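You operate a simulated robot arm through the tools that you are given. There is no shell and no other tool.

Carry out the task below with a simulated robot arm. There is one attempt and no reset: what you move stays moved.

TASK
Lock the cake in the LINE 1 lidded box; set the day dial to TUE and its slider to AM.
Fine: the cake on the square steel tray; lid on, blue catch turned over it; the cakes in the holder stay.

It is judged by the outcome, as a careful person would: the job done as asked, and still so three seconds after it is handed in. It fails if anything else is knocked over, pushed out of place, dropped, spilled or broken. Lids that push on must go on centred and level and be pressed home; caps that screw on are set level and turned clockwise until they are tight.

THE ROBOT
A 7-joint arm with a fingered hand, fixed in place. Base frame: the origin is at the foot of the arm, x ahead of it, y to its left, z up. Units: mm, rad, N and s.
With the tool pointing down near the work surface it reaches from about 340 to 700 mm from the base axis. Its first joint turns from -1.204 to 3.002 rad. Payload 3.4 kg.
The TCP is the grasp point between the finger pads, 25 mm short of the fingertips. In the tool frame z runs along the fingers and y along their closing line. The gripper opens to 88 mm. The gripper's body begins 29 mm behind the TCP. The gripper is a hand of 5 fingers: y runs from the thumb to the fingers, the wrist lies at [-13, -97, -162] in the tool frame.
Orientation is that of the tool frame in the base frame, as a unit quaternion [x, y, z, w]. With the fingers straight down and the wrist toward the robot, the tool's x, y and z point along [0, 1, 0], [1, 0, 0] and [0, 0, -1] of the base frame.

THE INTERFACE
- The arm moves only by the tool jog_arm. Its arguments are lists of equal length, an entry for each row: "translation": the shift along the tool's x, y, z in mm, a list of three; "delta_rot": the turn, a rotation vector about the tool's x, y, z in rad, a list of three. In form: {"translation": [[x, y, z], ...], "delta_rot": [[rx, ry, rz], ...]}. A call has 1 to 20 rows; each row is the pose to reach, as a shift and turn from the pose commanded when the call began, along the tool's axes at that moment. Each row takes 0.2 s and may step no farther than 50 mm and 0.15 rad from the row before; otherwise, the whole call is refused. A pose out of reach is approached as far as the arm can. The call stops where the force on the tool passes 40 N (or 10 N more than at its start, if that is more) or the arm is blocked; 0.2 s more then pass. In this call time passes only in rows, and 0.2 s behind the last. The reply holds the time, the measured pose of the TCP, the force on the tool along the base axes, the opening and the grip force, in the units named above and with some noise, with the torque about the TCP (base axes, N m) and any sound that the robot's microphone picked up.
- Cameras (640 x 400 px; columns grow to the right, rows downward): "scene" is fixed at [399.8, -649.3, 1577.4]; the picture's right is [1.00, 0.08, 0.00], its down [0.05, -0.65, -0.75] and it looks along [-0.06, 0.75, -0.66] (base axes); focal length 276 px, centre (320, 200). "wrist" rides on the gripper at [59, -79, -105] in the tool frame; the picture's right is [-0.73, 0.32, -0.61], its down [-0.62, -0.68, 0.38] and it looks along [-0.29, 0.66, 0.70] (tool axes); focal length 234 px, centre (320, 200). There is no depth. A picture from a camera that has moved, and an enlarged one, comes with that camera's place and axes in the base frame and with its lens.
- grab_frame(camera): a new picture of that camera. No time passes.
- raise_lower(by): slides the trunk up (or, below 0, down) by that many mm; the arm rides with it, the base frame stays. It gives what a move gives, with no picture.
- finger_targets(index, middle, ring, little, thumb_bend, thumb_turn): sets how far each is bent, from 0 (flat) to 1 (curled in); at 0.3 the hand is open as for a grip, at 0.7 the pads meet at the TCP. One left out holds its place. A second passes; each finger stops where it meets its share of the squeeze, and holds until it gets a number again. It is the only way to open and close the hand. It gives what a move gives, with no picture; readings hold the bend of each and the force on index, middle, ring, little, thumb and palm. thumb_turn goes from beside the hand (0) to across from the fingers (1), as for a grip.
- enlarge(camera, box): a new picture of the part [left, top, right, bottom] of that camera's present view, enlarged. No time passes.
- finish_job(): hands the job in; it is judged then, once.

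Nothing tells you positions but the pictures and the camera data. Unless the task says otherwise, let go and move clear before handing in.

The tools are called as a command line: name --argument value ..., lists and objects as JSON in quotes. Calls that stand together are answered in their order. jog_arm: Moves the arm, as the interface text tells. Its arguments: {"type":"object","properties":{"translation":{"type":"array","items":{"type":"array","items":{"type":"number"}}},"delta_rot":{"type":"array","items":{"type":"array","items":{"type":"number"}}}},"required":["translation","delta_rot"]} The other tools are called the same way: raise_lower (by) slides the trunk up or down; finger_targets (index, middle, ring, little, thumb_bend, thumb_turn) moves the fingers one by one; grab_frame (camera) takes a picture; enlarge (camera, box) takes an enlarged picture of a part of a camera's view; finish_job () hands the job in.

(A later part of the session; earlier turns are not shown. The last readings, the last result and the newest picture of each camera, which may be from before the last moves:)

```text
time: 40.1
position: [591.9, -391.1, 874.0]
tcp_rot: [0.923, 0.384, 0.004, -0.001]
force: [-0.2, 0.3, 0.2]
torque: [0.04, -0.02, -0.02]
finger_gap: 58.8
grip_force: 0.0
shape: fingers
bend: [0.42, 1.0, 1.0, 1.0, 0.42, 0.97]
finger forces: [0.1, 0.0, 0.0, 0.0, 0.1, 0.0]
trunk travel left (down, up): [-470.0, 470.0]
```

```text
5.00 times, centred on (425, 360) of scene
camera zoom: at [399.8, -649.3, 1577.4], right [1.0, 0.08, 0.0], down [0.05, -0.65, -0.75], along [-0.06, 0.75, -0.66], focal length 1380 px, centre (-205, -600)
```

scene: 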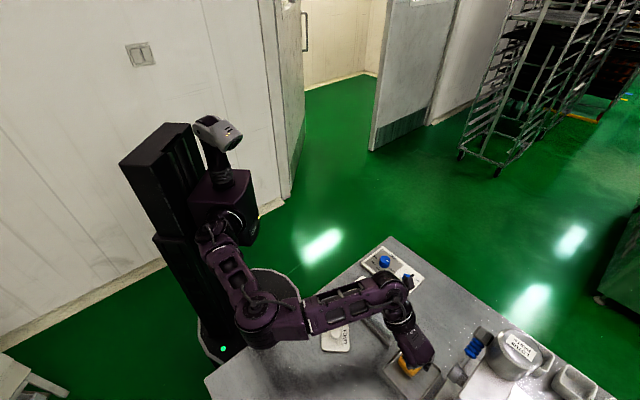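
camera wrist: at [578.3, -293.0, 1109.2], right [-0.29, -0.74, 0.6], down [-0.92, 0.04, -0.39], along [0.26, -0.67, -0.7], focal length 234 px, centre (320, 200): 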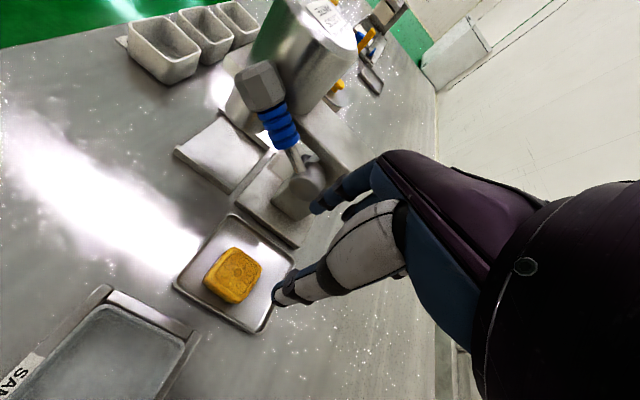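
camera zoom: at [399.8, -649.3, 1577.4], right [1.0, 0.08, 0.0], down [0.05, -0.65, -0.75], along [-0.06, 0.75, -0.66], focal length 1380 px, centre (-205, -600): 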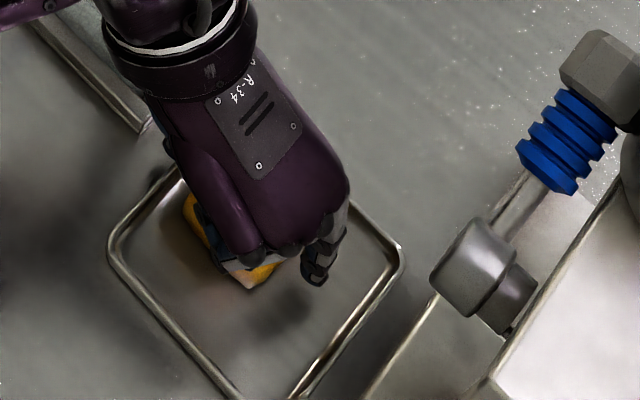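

finger_targets --index 0.5 --thumb_bend 0.5

enlarge --camera "wrist" --box '[200, 150, 380, 300]'

```text
time: 41.1
position: [592.4, -392.2, 873.9]
tcp_rot: [0.923, 0.385, 0.004, 0.0]
force: [0.4, -0.6, 0.4]
torque: [0.02, 0.01, -0.01]
finger_gap: 44.2
grip_force: 1.0
shape: fingers
bend: [0.49, 1.0, 1.0, 1.0, 0.49, 0.97]
finger forces: [0.5, 0.1, 0.0, 0.1, 0.5, 0.1]
trunk travel left (down, up): [-470.0, 470.0]
```

```text
2.67 times, centred on (290, 225) of wrist
camera zoom: at [576.9, -294.8, 978.1], right [-0.29, -0.74, 0.6], down [-0.92, 0.04, -0.39], along [0.27, -0.67, -0.7], focal length 624 px, centre (400, 133)
```

zoom: 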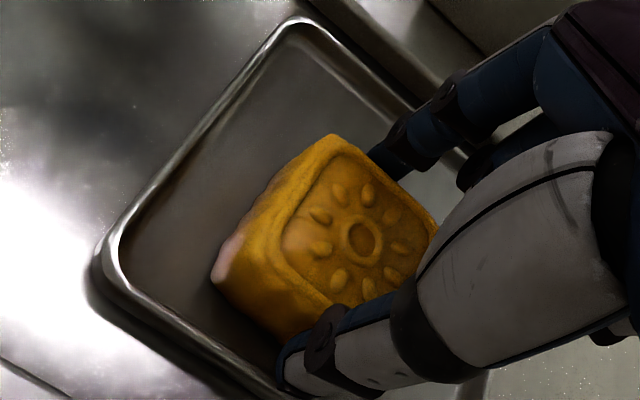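

Both fingers are lightly touching. I'll add a little grip and test whether it lifts securely from here.

finger_targets --index 0.53 --thumb_bend 0.53

jog_arm --translation '[[0, 0, -3], [0, 0, -6]]' --delta_rot '[[0, 0, 0], [0, 0, 0]]'

enlarge --camera "wrist" --box '[200, 150, 380, 300]'

```text
time: 42.1
position: [591.6, -392.7, 874.3]
tcp_rot: [0.923, 0.385, 0.004, 0.0]
force: [-0.3, 0.0, -0.3]
torque: [0.02, -0.01, -0.06]
finger_gap: 42.3
grip_force: 1.9
shape: fingers
bend: [0.5, 1.0, 1.0, 1.0, 0.5, 0.97]
finger forces: [1.8, 0.1, 0.0, 0.0, 1.8, 0.0]
trunk travel left (down, up): [-470.0, 470.0]
```

```text
time: 42.7
position: [592.0, -392.7, 881.1]
tcp_rot: [0.923, 0.385, 0.004, -0.001]
force: [-0.7, -0.7, -0.7]
torque: [-0.04, 0.02, 0.0]
finger_gap: 42.4
grip_force: 1.4
shape: fingers
bend: [0.5, 1.0, 1.0, 1.0, 0.5, 0.97]
finger forces: [1.8, 0.1, 0.0, 0.0, 1.8, 0.0]
trunk travel left (down, up): [-470.0, 470.0]
```

```text
2.67 times, centred on (290, 225) of wrist
camera zoom: at [577.0, -294.4, 984.8], right [-0.29, -0.74, 0.6], down [-0.92, 0.04, -0.39], along [0.27, -0.67, -0.7], focal length 624 px, centre (400, 133)
```

zoom: 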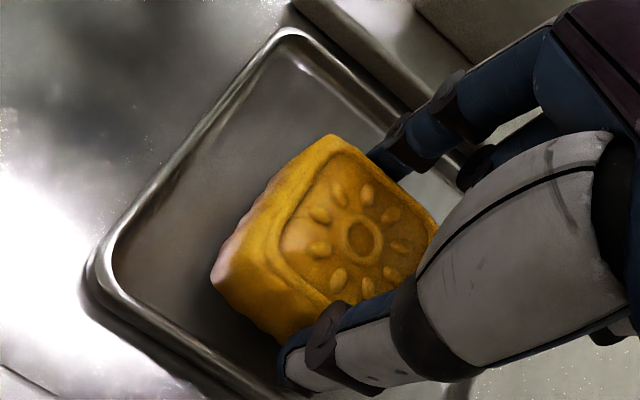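

The cake lifts with the hand. I'll firm the grip slightly and raise it well clear.

finger_targets --index 0.55 --thumb_bend 0.55

jog_arm --translation '[[0, 0, -12], [0, 0, -30], [0, 0, -50], [0, 0, -75], [0, 0, -100]]' --delta_rot '[[0, 0, 0], [0, 0, 0], [0, 0, 0], [0, 0, 0], [0, 0, 0]]'

grab_frame --camera "wrist"

grab_frame --camera "scene"

```text
time: 43.7
position: [592.9, -390.1, 882.0]
tcp_rot: [0.923, 0.384, 0.004, 0.0]
force: [-0.4, -0.4, -1.0]
torque: [-0.01, 0.0, -0.02]
finger_gap: 41.5
grip_force: 2.8
shape: fingers
bend: [0.5, 1.0, 1.0, 1.0, 0.51, 0.97]
finger forces: [2.9, 0.0, 0.0, 0.0, 2.7, 0.1]
trunk travel left (down, up): [-470.0, 470.0]
```

```text
time: 44.9
position: [590.0, -392.5, 981.6]
tcp_rot: [0.923, 0.384, 0.004, -0.001]
force: [-0.1, -0.1, -0.1]
torque: [0.05, -0.01, 0.0]
finger_gap: 41.6
grip_force: 2.4
shape: fingers
bend: [0.5, 1.0, 1.0, 1.0, 0.51, 0.97]
finger forces: [2.8, 0.0, 0.1, 0.1, 2.8, 0.0]
trunk travel left (down, up): [-470.0, 470.0]
```

```text
taken
camera wrist: at [574.5, -294.9, 1085.7], right [-0.29, -0.74, 0.6], down [-0.92, 0.04, -0.39], along [0.27, -0.67, -0.7], focal length 234 px, centre (320, 200)
```

wrist: 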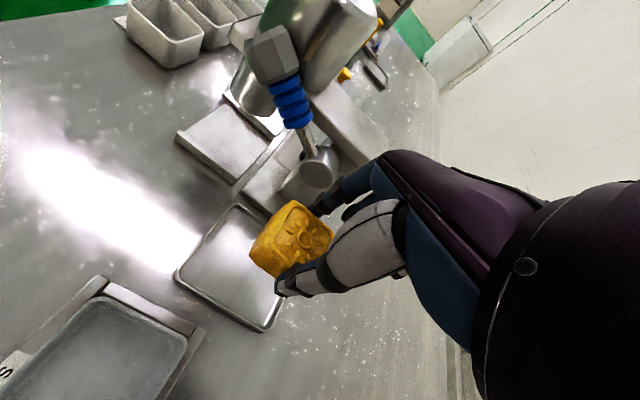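

```text
taken
```

scene: 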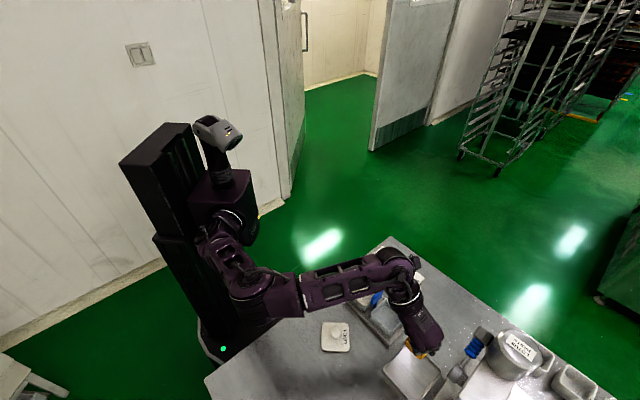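

The cake is held securely. I'll carry it over the open LINE 1 box, turning the hand so the fingers will be on the sides away from the catch.

jog_arm --translation '[[4, -9, -5], [9, -18, -10], [13, -27, -15], [18, -36, -15], [22, -46, -15], [27, -55, -15], [31, -64, -15], [36, -73, -15], [40, -82, -15], [44, -91, -15], [49, -100, -15]]' --delta_rot '[[0, 0, -0.143], [0, 0, -0.286], [0, 0, -0.429], [0, 0, -0.572], [0, 0, -0.715], [0, 0, -0.858], [0, 0, -1.0], [0, 0, -1.143], [0, 0, -1.286], [0, 0, -1.429], [0, 0, -1.571]]'

grab_frame --camera "wrist"

grab_frame --camera "scene"

enlarge --camera "wrist" --box '[180, 180, 360, 330]'

```text
time: 47.3
position: [554.0, -287.5, 996.9]
tcp_rot: [0.38, 0.925, 0.002, 0.002]
force: [0.3, 0.7, -0.3]
torque: [-0.03, -0.02, -0.02]
finger_gap: 41.7
grip_force: 3.5
shape: fingers
bend: [0.5, 1.0, 1.0, 1.0, 0.51, 0.97]
finger forces: [2.8, 0.0, 0.1, 0.0, 2.8, 0.0]
trunk travel left (down, up): [-470.0, 470.0]
```

```text
taken
camera wrist: at [456.9, -301.8, 1099.2], right [0.74, -0.28, 0.61], down [-0.03, -0.92, -0.39], along [0.67, 0.27, -0.69], focal length 234 px, centre (320, 200)
```

wrist: 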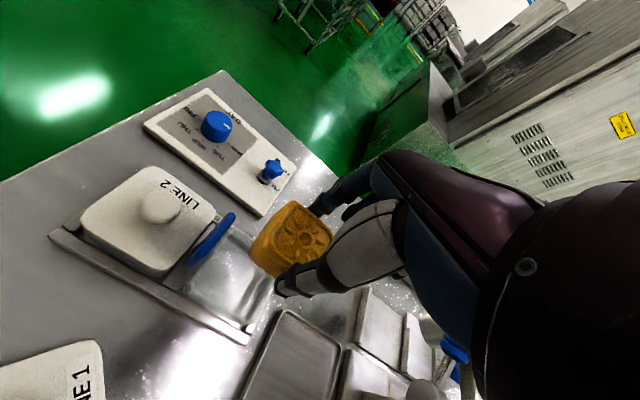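

```text
taken
```

scene: 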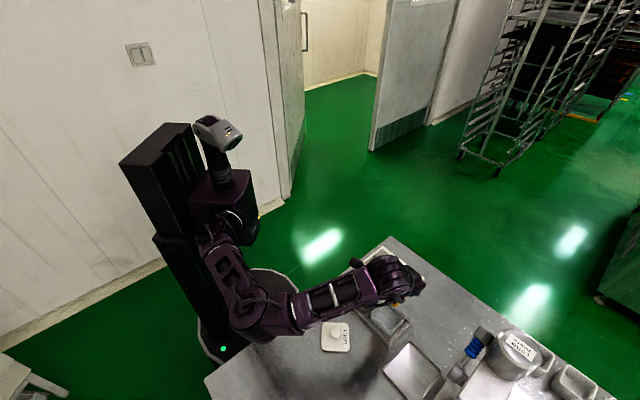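

```text
2.67 times, centred on (270, 255) of wrist
camera zoom: at [456.9, -301.8, 1099.2], right [0.74, -0.28, 0.61], down [-0.03, -0.92, -0.39], along [0.67, 0.27, -0.69], focal length 624 px, centre (453, 53)
```

zoom: 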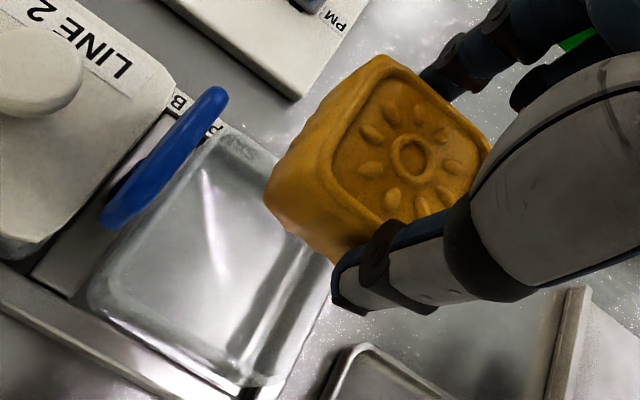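

The cake hangs above the box. I'll lower partway and check alignment with the opening.

jog_arm --translation '[[0, 0, 20], [0, 0, 40], [0, 0, 60], [0, 0, 75]]' --delta_rot '[[0, 0, 0], [0, 0, 0], [0, 0, 0], [0, 0, 0]]'

enlarge --camera "wrist" --box '[180, 180, 360, 330]'

enlarge --camera "scene" --box '[360, 280, 440, 340]'

```text
time: 48.3
position: [555.7, -289.2, 919.5]
tcp_rot: [0.381, 0.924, 0.002, 0.003]
force: [-0.3, -0.2, -0.3]
torque: [0.03, 0.04, 0.0]
finger_gap: 41.5
grip_force: 2.2
shape: fingers
bend: [0.5, 1.0, 1.0, 1.0, 0.51, 0.97]
finger forces: [2.7, 0.0, 0.0, 0.0, 2.8, 0.0]
trunk travel left (down, up): [-470.0, 470.0]
```

```text
2.67 times, centred on (270, 255) of wrist
camera zoom: at [457.2, -303.3, 1022.9], right [0.74, -0.28, 0.61], down [-0.04, -0.92, -0.39], along [0.67, 0.26, -0.69], focal length 624 px, centre (453, 53)
```

zoom: 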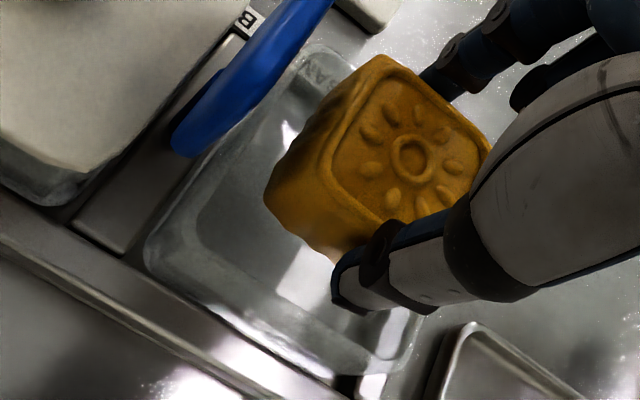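

```text
6.67 times, centred on (400, 310) of scene
camera zoom: at [399.8, -649.3, 1577.4], right [1.0, 0.08, 0.0], down [0.05, -0.65, -0.75], along [-0.06, 0.75, -0.66], focal length 1840 px, centre (-213, -533)
```

zoom: 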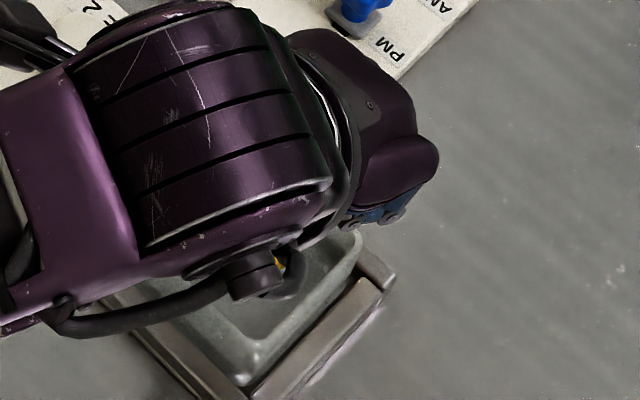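

Alignment looks good within a millimetre or two. I'll lower until the fingertips are about at the rim, with the cake already inside the box.

jog_arm --translation '[[1.5, 0, 8], [1.5, 0, 16]]' --delta_rot '[[0, 0, 0], [0, 0, 0]]'

enlarge --camera "wrist" --box '[180, 180, 360, 330]'

```text
time: 48.9
position: [555.5, -287.2, 905.0]
tcp_rot: [0.381, 0.924, 0.002, 0.003]
force: [-0.8, -0.4, -1.4]
torque: [-0.01, 0.0, -0.01]
finger_gap: 41.4
grip_force: 3.0
shape: fingers
bend: [0.5, 1.0, 1.0, 1.0, 0.51, 0.97]
finger forces: [2.7, 0.0, 0.0, 0.1, 2.7, 0.0]
trunk travel left (down, up): [-470.0, 470.0]
```

```text
2.67 times, centred on (270, 255) of wrist
camera zoom: at [456.2, -301.4, 1007.6], right [0.74, -0.28, 0.61], down [-0.04, -0.92, -0.39], along [0.67, 0.26, -0.69], focal length 624 px, centre (453, 53)
```

zoom: 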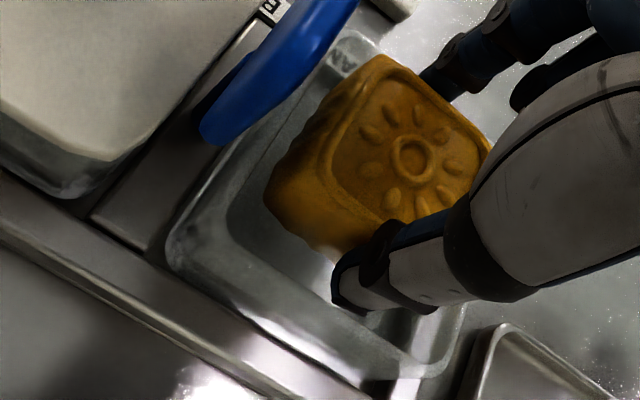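

jog_arm --translation '[[0, 0, 2], [0, 0, 4]]' --delta_rot '[[0, 0, 0], [0, 0, 0]]'

jog_arm --translation '[[0, 0, 1.5], [0, 0, 3]]' --delta_rot '[[0, 0, 0], [0, 0, 0]]'

enlarge --camera "wrist" --box '[180, 180, 360, 330]'

```text
time: 49.5
position: [553.5, -286.6, 900.9]
tcp_rot: [0.381, 0.924, 0.003, 0.002]
force: [-0.4, 0.0, 0.4]
torque: [-0.03, -0.01, 0.0]
finger_gap: 41.5
grip_force: 2.6
shape: fingers
bend: [0.5, 1.0, 1.0, 1.0, 0.51, 0.97]
finger forces: [3.0, 0.1, 0.0, 0.0, 2.8, 0.0]
trunk travel left (down, up): [-470.0, 470.0]
```

```text
time: 50.1
position: [552.9, -285.2, 901.0]
tcp_rot: [0.381, 0.925, 0.005, 0.006]
force: [1.3, -2.2, 13.8]
torque: [0.03, -0.01, -0.05]
finger_gap: 41.7
grip_force: 10.4
shape: fingers
bend: [0.5, 1.0, 1.0, 1.0, 0.51, 0.98]
finger forces: [10.4, 0.0, 0.0, 0.0, 9.9, 0.0]
trunk travel left (down, up): [-470.0, 470.0]
```

```text
2.67 times, centred on (270, 255) of wrist
camera zoom: at [454.2, -300.1, 1002.9], right [0.73, -0.29, 0.62], down [-0.03, -0.92, -0.39], along [0.68, 0.26, -0.69], focal length 624 px, centre (453, 53)
```

zoom: 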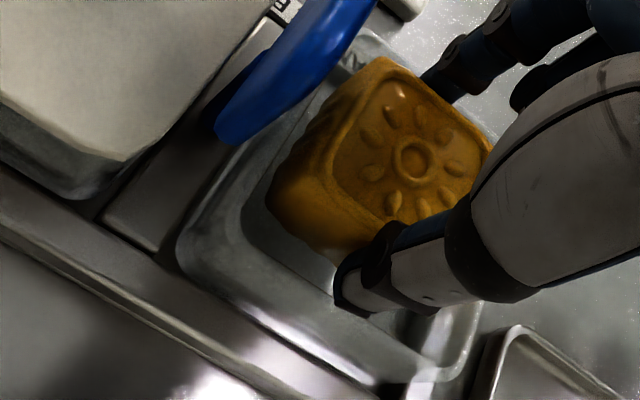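

The fingertips are resting evenly on the box rim with the cake inside. I'll ease up slightly, then relax the grip in small steps so the cake settles gently.

jog_arm --translation '[[0, 0, -2]]' --delta_rot '[[0, 0, 0]]'

finger_targets --index 0.52 --thumb_bend 0.52

enlarge --camera "wrist" --box '[180, 180, 360, 330]'

```text
time: 50.5
position: [551.7, -284.4, 901.2]
tcp_rot: [0.381, 0.924, 0.003, 0.003]
force: [1.3, -1.2, 10.3]
torque: [0.19, -0.16, -0.06]
finger_gap: 41.5
grip_force: 8.6
shape: fingers
bend: [0.5, 1.0, 1.0, 1.0, 0.51, 0.98]
finger forces: [12.7, 0.1, 0.0, 0.1, 4.1, 0.0]
trunk travel left (down, up): [-470.0, 470.0]
```

```text
time: 51.5
position: [552.7, -284.4, 900.3]
tcp_rot: [0.381, 0.925, 0.003, 0.004]
force: [-0.4, -1.5, 10.2]
torque: [0.23, -0.15, -0.04]
finger_gap: 42.1
grip_force: 7.0
shape: fingers
bend: [0.5, 1.0, 1.0, 1.0, 0.5, 0.98]
finger forces: [11.5, 0.0, 0.0, 0.0, 2.7, 0.1]
trunk travel left (down, up): [-470.0, 470.0]
```

```text
2.67 times, centred on (270, 255) of wrist
camera zoom: at [454.6, -300.1, 1003.3], right [0.74, -0.28, 0.61], down [-0.03, -0.92, -0.39], along [0.67, 0.26, -0.69], focal length 624 px, centre (453, 53)
```

zoom: 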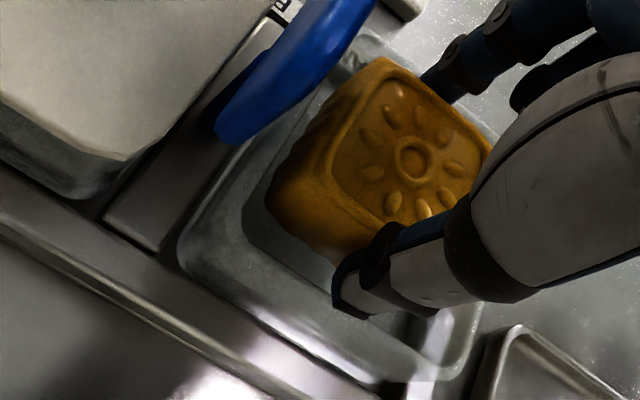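

The index tip is still resting on the far rim. I'll ease up 2 mm more before relaxing.

jog_arm --translation '[[0, 0, -2]]' --delta_rot '[[0, 0, 0]]'

finger_targets --index 0.5 --thumb_bend 0.5

enlarge --camera "wrist" --box '[180, 180, 360, 330]'

```text
time: 51.9
position: [553.3, -284.4, 900.3]
tcp_rot: [0.381, 0.925, 0.002, 0.002]
force: [0.1, -1.3, 3.9]
torque: [0.08, -0.11, 0.01]
finger_gap: 42.3
grip_force: 3.9
shape: fingers
bend: [0.5, 1.0, 1.0, 1.0, 0.5, 0.98]
finger forces: [6.1, 0.0, 0.0, 0.1, 1.8, 0.0]
trunk travel left (down, up): [-470.0, 470.0]
```

```text
time: 52.9
position: [554.0, -284.9, 900.7]
tcp_rot: [0.381, 0.924, 0.003, 0.002]
force: [-0.3, 0.4, -1.0]
torque: [0.01, 0.0, 0.0]
finger_gap: 43.4
grip_force: 0.9
shape: fingers
bend: [0.49, 1.0, 1.0, 1.0, 0.49, 0.98]
finger forces: [0.7, 0.1, 0.1, 0.0, 0.6, 0.0]
trunk travel left (down, up): [-470.0, 470.0]
```

```text
2.67 times, centred on (270, 255) of wrist
camera zoom: at [455.8, -299.8, 1003.9], right [0.74, -0.28, 0.61], down [-0.04, -0.92, -0.39], along [0.67, 0.26, -0.69], focal length 624 px, centre (453, 53)
```

zoom: 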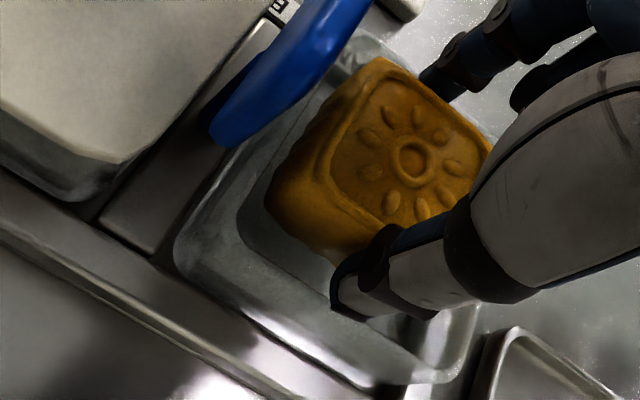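

finger_targets --index 0.485 --thumb_bend 0.485

enlarge --camera "wrist" --box '[180, 180, 360, 330]'

```text
time: 53.9
position: [554.7, -285.8, 901.0]
tcp_rot: [0.381, 0.925, 0.003, 0.003]
force: [0.5, 0.4, 0.2]
torque: [0.0, 0.07, -0.03]
finger_gap: 45.6
grip_force: 0.0
shape: fingers
bend: [0.48, 1.0, 1.0, 1.0, 0.48, 0.98]
finger forces: [0.1, 0.0, 0.0, 0.0, 0.1, 0.0]
trunk travel left (down, up): [-470.0, 470.0]
```

```text
2.67 times, centred on (270, 255) of wrist
camera zoom: at [455.7, -299.9, 1004.1], right [0.74, -0.28, 0.61], down [-0.03, -0.92, -0.39], along [0.67, 0.26, -0.69], focal length 624 px, centre (453, 53)
```

zoom: 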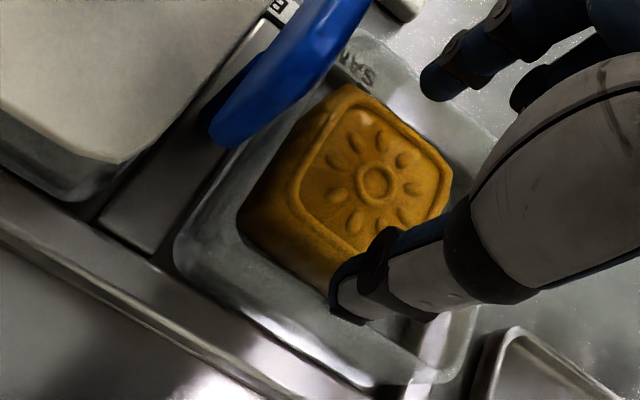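

The cake settled flat in the box. I'll rise and check.

jog_arm --translation '[[0, 0, -15], [0, 0, -40], [0, 0, -70], [0, 0, -100]]' --delta_rot '[[0, 0, 0], [0, 0, 0], [0, 0, 0], [0, 0, 0]]'

enlarge --camera "wrist" --box '[140, 180, 320, 330]'

grab_frame --camera "wrist"

```text
time: 54.9
position: [555.3, -283.6, 1002.1]
tcp_rot: [0.381, 0.924, 0.002, 0.003]
force: [-0.5, 0.5, 0.2]
torque: [-0.01, 0.0, 0.02]
finger_gap: 45.4
grip_force: 0.0
shape: fingers
bend: [0.48, 1.0, 1.0, 1.0, 0.48, 0.98]
finger forces: [0.0, 0.1, 0.0, 0.0, 0.0, 0.1]
trunk travel left (down, up): [-470.0, 470.0]
```

```text
2.67 times, centred on (230, 255) of wrist
camera zoom: at [456.2, -299.3, 1105.6], right [0.74, -0.28, 0.61], down [-0.04, -0.92, -0.39], along [0.67, 0.26, -0.69], focal length 624 px, centre (560, 53)
```

zoom: 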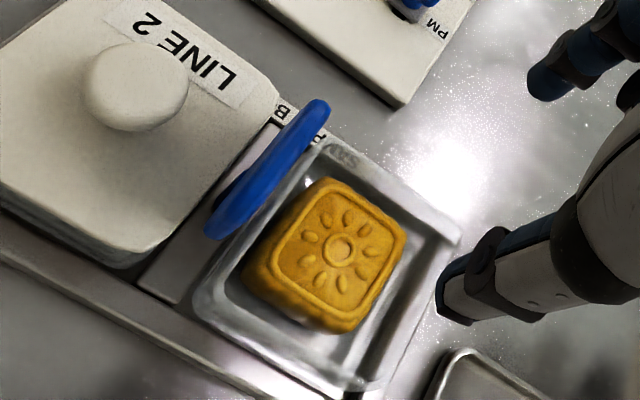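

```text
taken
camera wrist: at [456.2, -299.3, 1105.6], right [0.74, -0.28, 0.61], down [-0.04, -0.92, -0.39], along [0.67, 0.26, -0.69], focal length 234 px, centre (320, 200)
```

wrist: 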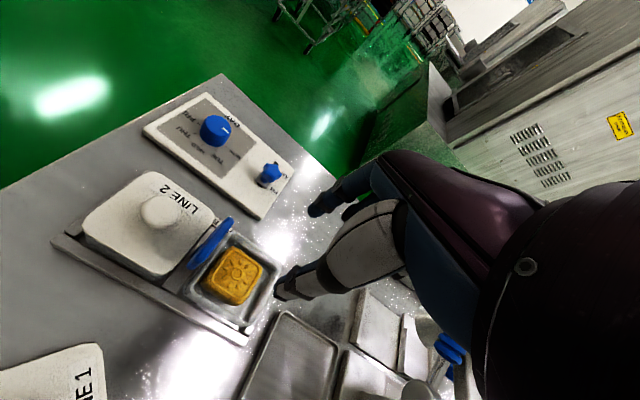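

The cake lies flat and centred enough in the LINE 1 box. Now back to the lid: I'll straighten the spare fingers and hover over the lid, matching its slight rotation.

finger_targets --index 0.42 --middle 0.0 --ring 0.0 --little 0.0 --thumb_bend 0.42

jog_arm --translation '[[10, -23, 0], [20, -46, 0], [30, -69, 0], [40, -92, 0], [50, -115, 0], [58, -138, 0]]' --delta_rot '[[0, 0, 0.123], [0, 0, 0.246], [0, 0, 0.369], [0, 0, 0.491], [0, 0, 0.614], [0, 0, 0.736]]'

grab_frame --camera "wrist"

enlarge --camera "wrist" --box '[180, 200, 340, 330]'

enlarge --camera "scene" --box '[350, 270, 430, 350]'

```text
time: 55.9
position: [554.2, -285.9, 1002.4]
tcp_rot: [0.381, 0.924, 0.002, 0.002]
force: [-0.3, 0.2, 0.1]
torque: [0.01, -0.02, 0.03]
finger_gap: 58.8
grip_force: 0.0
shape: fingers
bend: [0.42, 0.0, 0.0, 0.0, 0.42, 0.98]
finger forces: [0.0, 0.0, 0.1, 0.1, 0.1, 0.0]
trunk travel left (down, up): [-470.0, 470.0]
```

```text
time: 57.3
position: [414.4, -342.2, 1001.0]
tcp_rot: [0.689, 0.725, 0.004, 0.001]
force: [-0.5, -0.3, 0.4]
torque: [0.02, -0.03, 0.0]
finger_gap: 59.0
grip_force: 0.1
shape: fingers
bend: [0.42, 0.0, 0.0, 0.0, 0.42, 0.98]
finger forces: [0.0, 0.0, 0.1, 0.0, 0.0, 0.0]
trunk travel left (down, up): [-470.0, 470.0]
```

```text
taken
camera wrist: at [332.2, -288.9, 1104.6], right [0.36, -0.71, 0.61], down [-0.65, -0.66, -0.39], along [0.68, -0.25, -0.69], focal length 234 px, centre (320, 200)
```

wrist: 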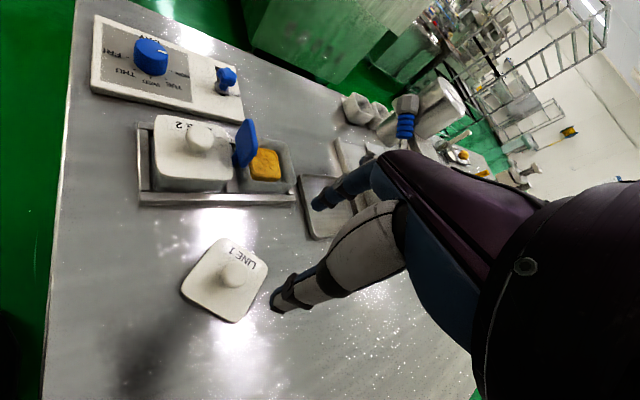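

```text
3.08 times, centred on (260, 265) of wrist
camera zoom: at [332.2, -288.9, 1104.6], right [0.36, -0.71, 0.61], down [-0.65, -0.66, -0.39], along [0.68, -0.25, -0.69], focal length 720 px, centre (505, 0)
```

zoom: 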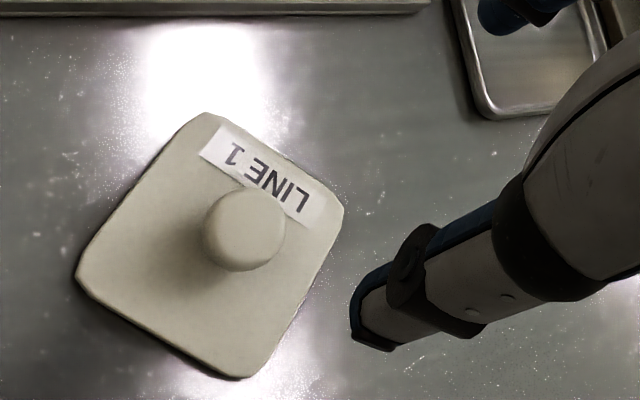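

```text
5.00 times, centred on (390, 310) of scene
camera zoom: at [399.8, -649.3, 1577.4], right [1.0, 0.08, 0.0], down [0.05, -0.65, -0.75], along [-0.06, 0.75, -0.66], focal length 1380 px, centre (-30, -350)
```

zoom: 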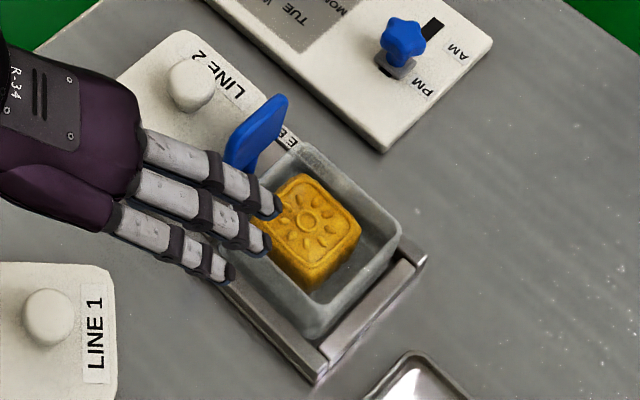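

The knob lies right under the pinch point. I'll descend to the same relative height as before and regrip it.

jog_arm --translation '[[0, 0, 30], [0, 0, 60], [0, 0, 90], [0, 0, 115], [0, 0, 128]]' --delta_rot '[[0, 0, 0], [0, 0, 0], [0, 0, 0], [0, 0, 0], [0, 0, 0]]'

enlarge --camera "wrist" --box '[180, 180, 360, 330]'

```text
time: 58.5
position: [416.2, -343.7, 872.8]
tcp_rot: [0.688, 0.725, 0.003, 0.001]
force: [0.4, 1.2, -0.5]
torque: [0.03, -0.01, 0.02]
finger_gap: 58.9
grip_force: 0.0
shape: fingers
bend: [0.42, 0.0, 0.0, 0.0, 0.42, 0.98]
finger forces: [0.0, 0.1, 0.0, 0.0, 0.0, 0.1]
trunk travel left (down, up): [-470.0, 470.0]
```

```text
2.67 times, centred on (270, 255) of wrist
camera zoom: at [334.3, -288.9, 976.0], right [0.36, -0.71, 0.61], down [-0.64, -0.66, -0.39], along [0.68, -0.25, -0.69], focal length 624 px, centre (453, 53)
```

zoom: 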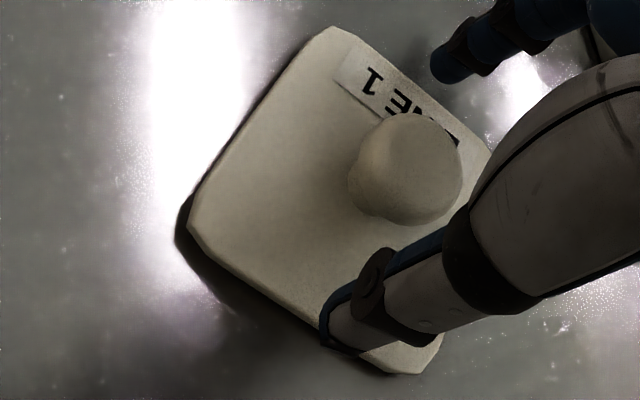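

jog_arm --translation '[[0, 0, 3], [0, 0, 6]]' --delta_rot '[[0, 0, 0], [0, 0, 0]]'

enlarge --camera "wrist" --box '[180, 180, 360, 330]'

```text
time: 59.1
position: [416.8, -342.4, 866.5]
tcp_rot: [0.688, 0.726, 0.004, 0.002]
force: [-0.3, 0.1, 0.3]
torque: [0.0, -0.02, -0.01]
finger_gap: 58.7
grip_force: 0.0
shape: fingers
bend: [0.42, 0.0, 0.0, 0.0, 0.42, 0.98]
finger forces: [0.0, 0.1, 0.0, 0.0, 0.0, 0.0]
trunk travel left (down, up): [-470.0, 470.0]
```

```text
2.67 times, centred on (270, 255) of wrist
camera zoom: at [333.3, -287.8, 969.8], right [0.36, -0.71, 0.61], down [-0.64, -0.66, -0.39], along [0.68, -0.25, -0.69], focal length 624 px, centre (453, 53)
```

zoom: 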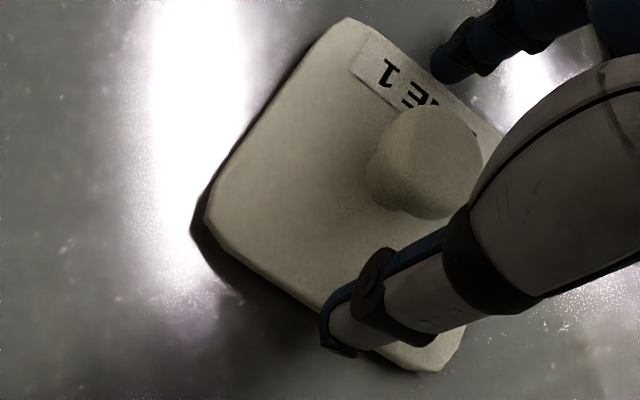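

Comparing with my earlier view of the held lid, the lid is about 3° rotated and a few mm offset relative to the hand. I'll correct that and close.

jog_arm --translation '[[0.7, -3, 0]]' --delta_rot '[[0, 0, 0.055]]'

finger_targets --index 0.6 --thumb_bend 0.6

enlarge --camera "wrist" --box '[180, 180, 360, 330]'

```text
time: 59.5
position: [412.7, -342.3, 867.4]
tcp_rot: [0.708, 0.706, 0.005, 0.002]
force: [0.4, -0.1, 0.3]
torque: [0.0, 0.0, 0.0]
finger_gap: 58.5
grip_force: 0.0
shape: fingers
bend: [0.42, 0.0, 0.0, 0.0, 0.42, 0.98]
finger forces: [0.0, 0.0, 0.0, 0.0, 0.0, 0.0]
trunk travel left (down, up): [-470.0, 470.0]
```

```text
time: 60.5
position: [413.2, -341.1, 867.1]
tcp_rot: [0.707, 0.707, 0.004, 0.001]
force: [-0.2, 0.2, -0.6]
torque: [-0.02, 0.02, -0.01]
finger_gap: 20.5
grip_force: 0.7
shape: fingers
bend: [0.6, 0.0, 0.0, 0.0, 0.6, 0.98]
finger forces: [0.1, 0.1, 0.0, 0.0, 0.2, 0.0]
trunk travel left (down, up): [-470.0, 470.0]
```

```text
2.67 times, centred on (270, 255) of wrist
camera zoom: at [333.3, -283.0, 970.2], right [0.32, -0.73, 0.61], down [-0.68, -0.62, -0.39], along [0.66, -0.29, -0.69], focal length 624 px, centre (453, 53)
```

zoom: 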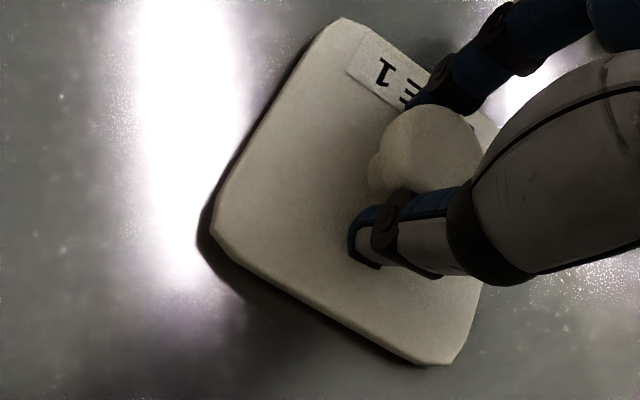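

The lid now sits in the hand almost exactly as before. Gripping firmly and lifting.

finger_targets --index 0.72 --thumb_bend 0.72

jog_arm --translation '[[0, 0, -20], [0, 0, -50], [0, 0, -80], [0, 0, -110]]' --delta_rot '[[0, 0, 0], [0, 0, 0], [0, 0, 0], [0, 0, 0]]'

enlarge --camera "wrist" --box '[180, 180, 360, 330]'

grab_frame --camera "scene"

```text
time: 61.5
position: [412.3, -340.8, 866.5]
tcp_rot: [0.708, 0.707, 0.004, 0.001]
force: [0.2, -0.3, -0.5]
torque: [0.02, 0.02, 0.0]
finger_gap: 14.5
grip_force: 8.4
shape: fingers
bend: [0.6, 0.0, 0.0, 0.0, 0.64, 0.97]
finger forces: [8.3, 0.0, 0.0, 0.1, 7.8, 0.1]
trunk travel left (down, up): [-470.0, 470.0]
```

```text
time: 62.5
position: [416.5, -334.5, 953.0]
tcp_rot: [0.7, 0.714, 0.0, -0.007]
force: [-0.1, 0.1, 3.8]
torque: [-0.03, 0.02, 0.02]
finger_gap: 14.3
grip_force: 8.0
shape: fingers
bend: [0.6, 0.0, 0.0, 0.0, 0.64, 0.97]
finger forces: [8.9, 0.1, 0.0, 0.1, 7.5, 0.0]
out of reach, approached as far as the arm can: row 3, 4
trunk travel left (down, up): [-470.0, 470.0]
```

```text
2.67 times, centred on (270, 255) of wrist
camera zoom: at [336.7, -277.9, 1058.3], right [0.34, -0.73, 0.6], down [-0.67, -0.63, -0.38], along [0.66, -0.27, -0.7], focal length 624 px, centre (453, 53)
```

zoom: 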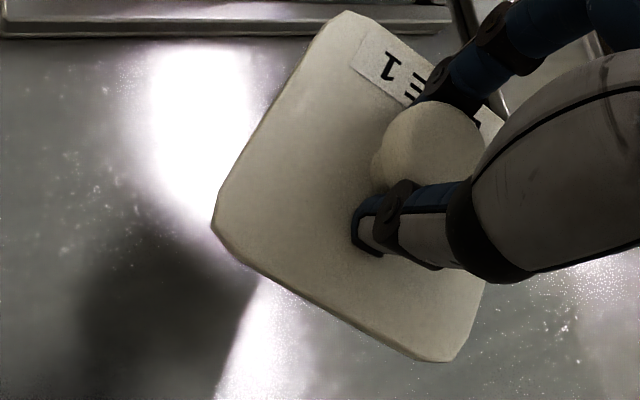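

```text
taken
```

scene: 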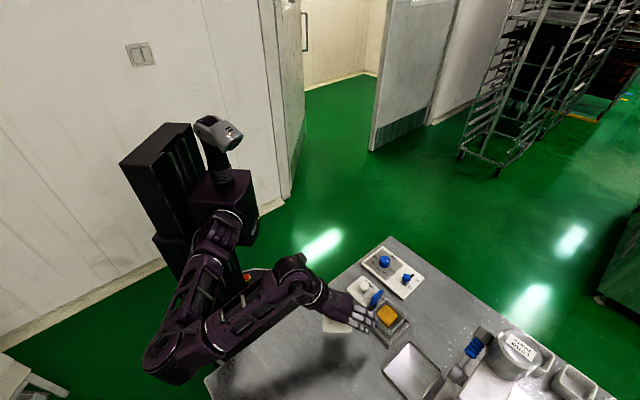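

The lid is gripped but the arm is at its limit for lifting here, so I'll raise the trunk for clearance over the catch, then carry the lid over the box.

raise_lower --by 60

jog_arm --translation '[[7, 23, 0], [15, 46, 0], [22, 69, 0], [30, 92, 0], [37, 115, 0], [44.7, 138, 0]]' --delta_rot '[[0, 0, -0.128], [0, 0, -0.255], [0, 0, -0.383], [0, 0, -0.511], [0, 0, -0.638], [0, 0, -0.766]]'

grab_frame --camera "scene"

enlarge --camera "wrist" --box '[140, 180, 360, 340]'

```text
time: 63.5
position: [414.8, -333.2, 1017.6]
tcp_rot: [0.7, 0.714, 0.005, -0.001]
force: [-0.3, -0.6, -0.4]
torque: [-0.01, -0.04, -0.03]
finger_gap: 14.2
grip_force: 8.3
shape: fingers
bend: [0.6, 0.0, 0.0, 0.0, 0.64, 0.97]
finger forces: [9.0, 0.0, 0.0, 0.1, 7.4, 0.0]
trunk travel left (down, up): [-530.0, 410.0]
```

```text
time: 64.9
position: [552.5, -285.3, 1018.9]
tcp_rot: [0.382, 0.924, 0.005, 0.0]
force: [0.9, 0.3, -0.4]
torque: [-0.02, 0.03, 0.0]
finger_gap: 14.1
grip_force: 8.7
shape: fingers
bend: [0.6, 0.0, 0.0, 0.0, 0.64, 0.97]
finger forces: [9.4, 0.0, 0.0, 0.0, 7.4, 0.0]
trunk travel left (down, up): [-530.0, 410.0]
```

```text
taken
```

scene: 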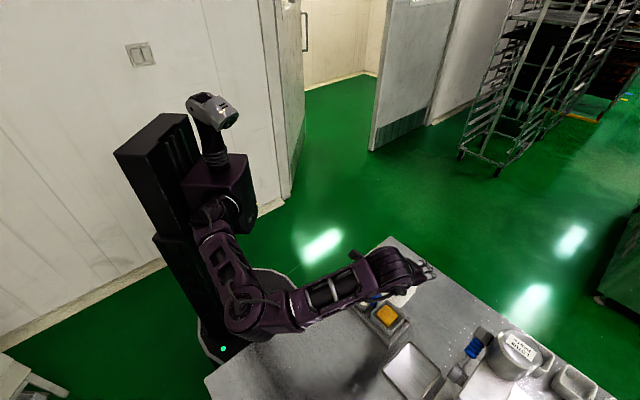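

```text
2.50 times, centred on (250, 260) of wrist
camera zoom: at [454.4, -300.7, 1122.9], right [0.74, -0.29, 0.61], down [-0.04, -0.92, -0.39], along [0.67, 0.27, -0.69], focal length 585 px, centre (495, 50)
```

zoom: 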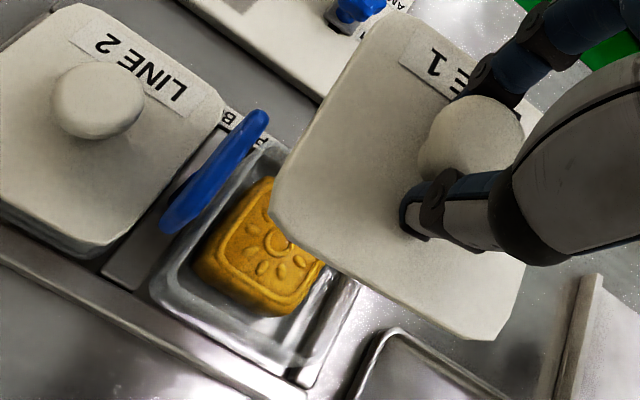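

enlarge --camera "wrist" --box '[180, 180, 360, 330]'

```text
2.67 times, centred on (270, 255) of wrist
camera zoom: at [454.4, -300.7, 1122.9], right [0.74, -0.29, 0.61], down [-0.04, -0.92, -0.39], along [0.67, 0.27, -0.69], focal length 624 px, centre (453, 53)
```

zoom: 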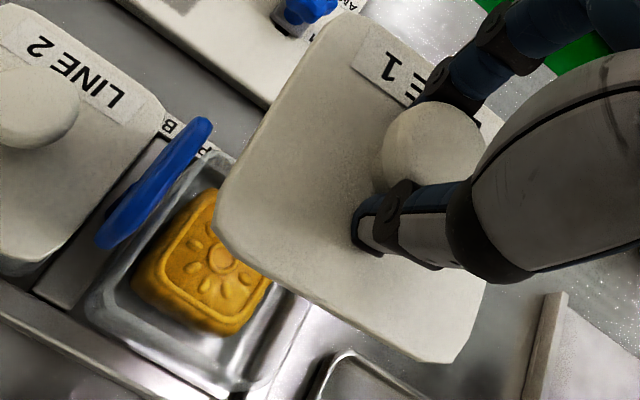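

The lid is held almost identically to how it sat at home. I'll lower the trunk back, apply a small centring correction, and approach the rim.

raise_lower --by -60

jog_arm --translation '[[-2.3, -0.7, 10], [-2.3, -0.7, 20], [-2.3, -0.7, 30], [-2.3, -0.7, 36]]' --delta_rot '[[0, 0, 0], [0, 0, 0], [0, 0, 0], [0, 0, 0]]'

enlarge --camera "wrist" --box '[180, 180, 360, 330]'

enlarge --camera "scene" --box '[365, 285, 435, 345]'

```text
time: 65.9
position: [549.9, -285.6, 960.0]
tcp_rot: [0.383, 0.924, 0.005, 0.0]
force: [-0.3, 0.3, 0.4]
torque: [0.01, 0.0, 0.01]
finger_gap: 14.1
grip_force: 8.4
shape: fingers
bend: [0.6, 0.0, 0.0, 0.0, 0.64, 0.97]
finger forces: [9.3, 0.0, 0.1, 0.0, 7.4, 0.0]
trunk travel left (down, up): [-470.0, 470.0]
```

```text
time: 66.9
position: [550.7, -288.1, 923.6]
tcp_rot: [0.382, 0.924, 0.005, 0.001]
force: [0.3, 0.3, -0.3]
torque: [-0.02, 0.0, -0.01]
finger_gap: 14.0
grip_force: 9.1
shape: fingers
bend: [0.6, 0.0, 0.0, 0.0, 0.64, 0.97]
finger forces: [9.5, 0.0, 0.0, 0.0, 7.5, 0.0]
trunk travel left (down, up): [-470.0, 470.0]
```

```text
2.67 times, centred on (270, 255) of wrist
camera zoom: at [453.7, -303.1, 1027.5], right [0.74, -0.29, 0.61], down [-0.04, -0.92, -0.39], along [0.67, 0.27, -0.69], focal length 624 px, centre (453, 53)
```

zoom: 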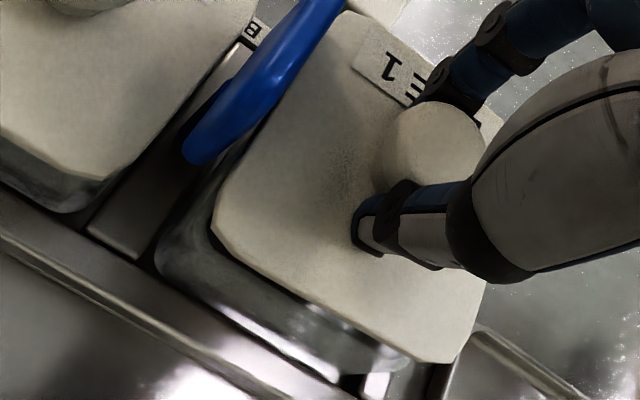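

```text
6.67 times, centred on (400, 315) of scene
camera zoom: at [399.8, -649.3, 1577.4], right [1.0, 0.08, 0.0], down [0.05, -0.65, -0.75], along [-0.06, 0.75, -0.66], focal length 1840 px, centre (-213, -567)
```

zoom: 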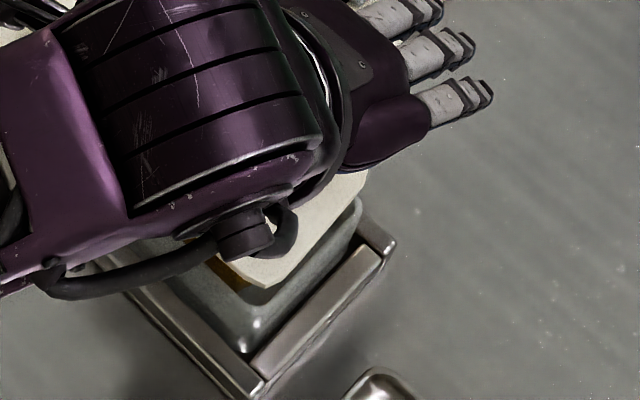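

jog_arm --translation '[[-1.2, 1.6, 4], [-1.2, 1.6, 8]]' --delta_rot '[[0, 0, 0], [0, 0, 0]]'

enlarge --camera "wrist" --box '[180, 180, 360, 330]'

```text
time: 67.5
position: [553.6, -287.4, 917.2]
tcp_rot: [0.382, 0.924, 0.005, 0.0]
force: [-0.2, -1.1, -1.1]
torque: [0.0, -0.02, -0.02]
finger_gap: 14.3
grip_force: 8.7
shape: fingers
bend: [0.6, 0.0, 0.0, 0.0, 0.64, 0.97]
finger forces: [9.5, 0.1, 0.0, 0.1, 7.5, 0.0]
trunk travel left (down, up): [-470.0, 470.0]
```

```text
2.67 times, centred on (270, 255) of wrist
camera zoom: at [455.6, -303.0, 1020.2], right [0.74, -0.29, 0.61], down [-0.04, -0.92, -0.39], along [0.67, 0.27, -0.69], focal length 624 px, centre (453, 53)
```

zoom: 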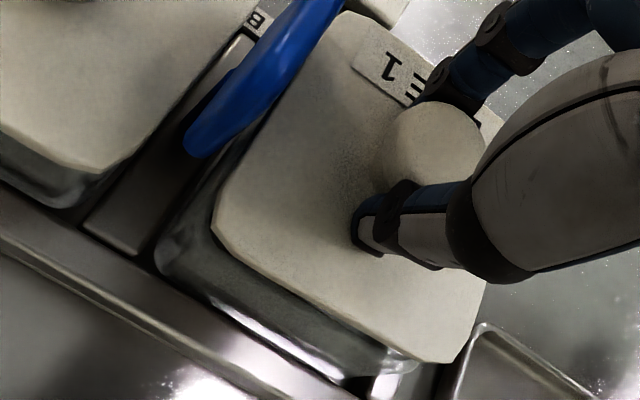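

Position now matches the original home pose. Lowering the lid onto the rim in small steps.

jog_arm --translation '[[0, 0, 2], [0, 0, 4], [0, 0, 6]]' --delta_rot '[[0, 0, 0], [0, 0, 0], [0, 0, 0]]'

enlarge --camera "wrist" --box '[180, 180, 360, 330]'

```text
time: 68.3
position: [554.1, -286.6, 909.7]
tcp_rot: [0.383, 0.924, 0.006, 0.001]
force: [0.0, 0.3, -0.8]
torque: [0.0, 0.02, 0.01]
finger_gap: 14.2
grip_force: 8.3
shape: fingers
bend: [0.6, 0.0, 0.0, 0.0, 0.64, 0.97]
finger forces: [9.6, 0.1, 0.0, 0.0, 7.5, 0.0]
trunk travel left (down, up): [-470.0, 470.0]
```

```text
2.67 times, centred on (270, 255) of wrist
camera zoom: at [456.2, -301.8, 1013.2], right [0.74, -0.29, 0.61], down [-0.04, -0.92, -0.39], along [0.67, 0.27, -0.69], focal length 624 px, centre (453, 53)
```

zoom: 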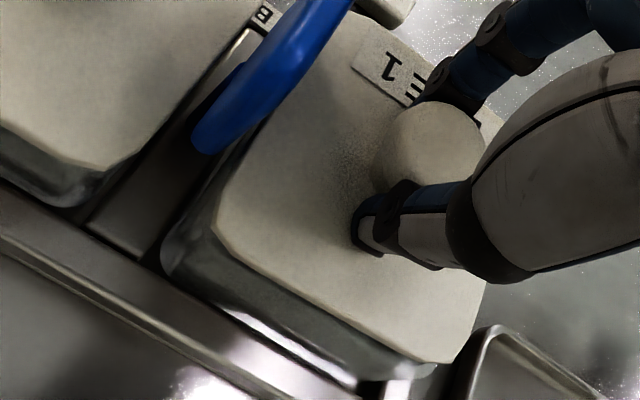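

jog_arm --translation '[[0, 0, 1.5], [0, 0, 3]]' --delta_rot '[[0, 0, 0], [0, 0, 0]]'

enlarge --camera "wrist" --box '[180, 180, 360, 330]'

enlarge --camera "scene" --box '[365, 285, 435, 345]'

```text
time: 68.9
position: [554.5, -287.6, 907.7]
tcp_rot: [0.383, 0.924, 0.006, 0.0]
force: [0.2, 0.3, -0.2]
torque: [0.0, 0.02, 0.0]
finger_gap: 14.3
grip_force: 8.0
shape: fingers
bend: [0.6, 0.0, 0.0, 0.0, 0.64, 0.97]
finger forces: [9.6, 0.0, 0.0, 0.1, 7.4, 0.0]
trunk travel left (down, up): [-470.0, 470.0]
```

```text
2.67 times, centred on (270, 255) of wrist
camera zoom: at [455.9, -302.2, 1010.1], right [0.74, -0.29, 0.61], down [-0.04, -0.92, -0.39], along [0.67, 0.27, -0.69], focal length 624 px, centre (453, 53)
```

zoom: 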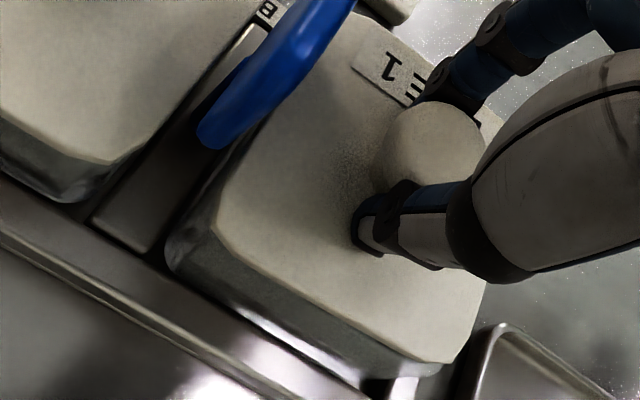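

```text
6.67 times, centred on (400, 315) of scene
camera zoom: at [399.8, -649.3, 1577.4], right [1.0, 0.08, 0.0], down [0.05, -0.65, -0.75], along [-0.06, 0.75, -0.66], focal length 1840 px, centre (-213, -567)
```

zoom: 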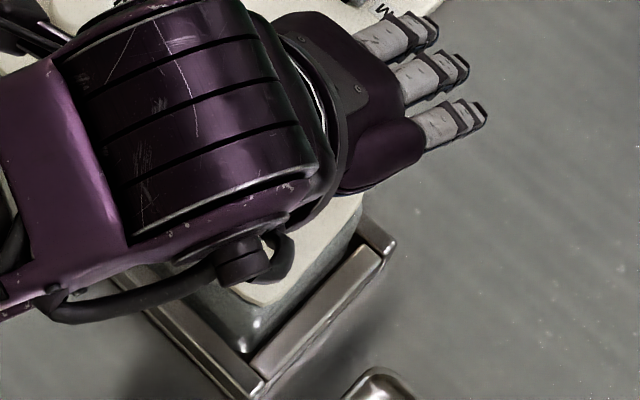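

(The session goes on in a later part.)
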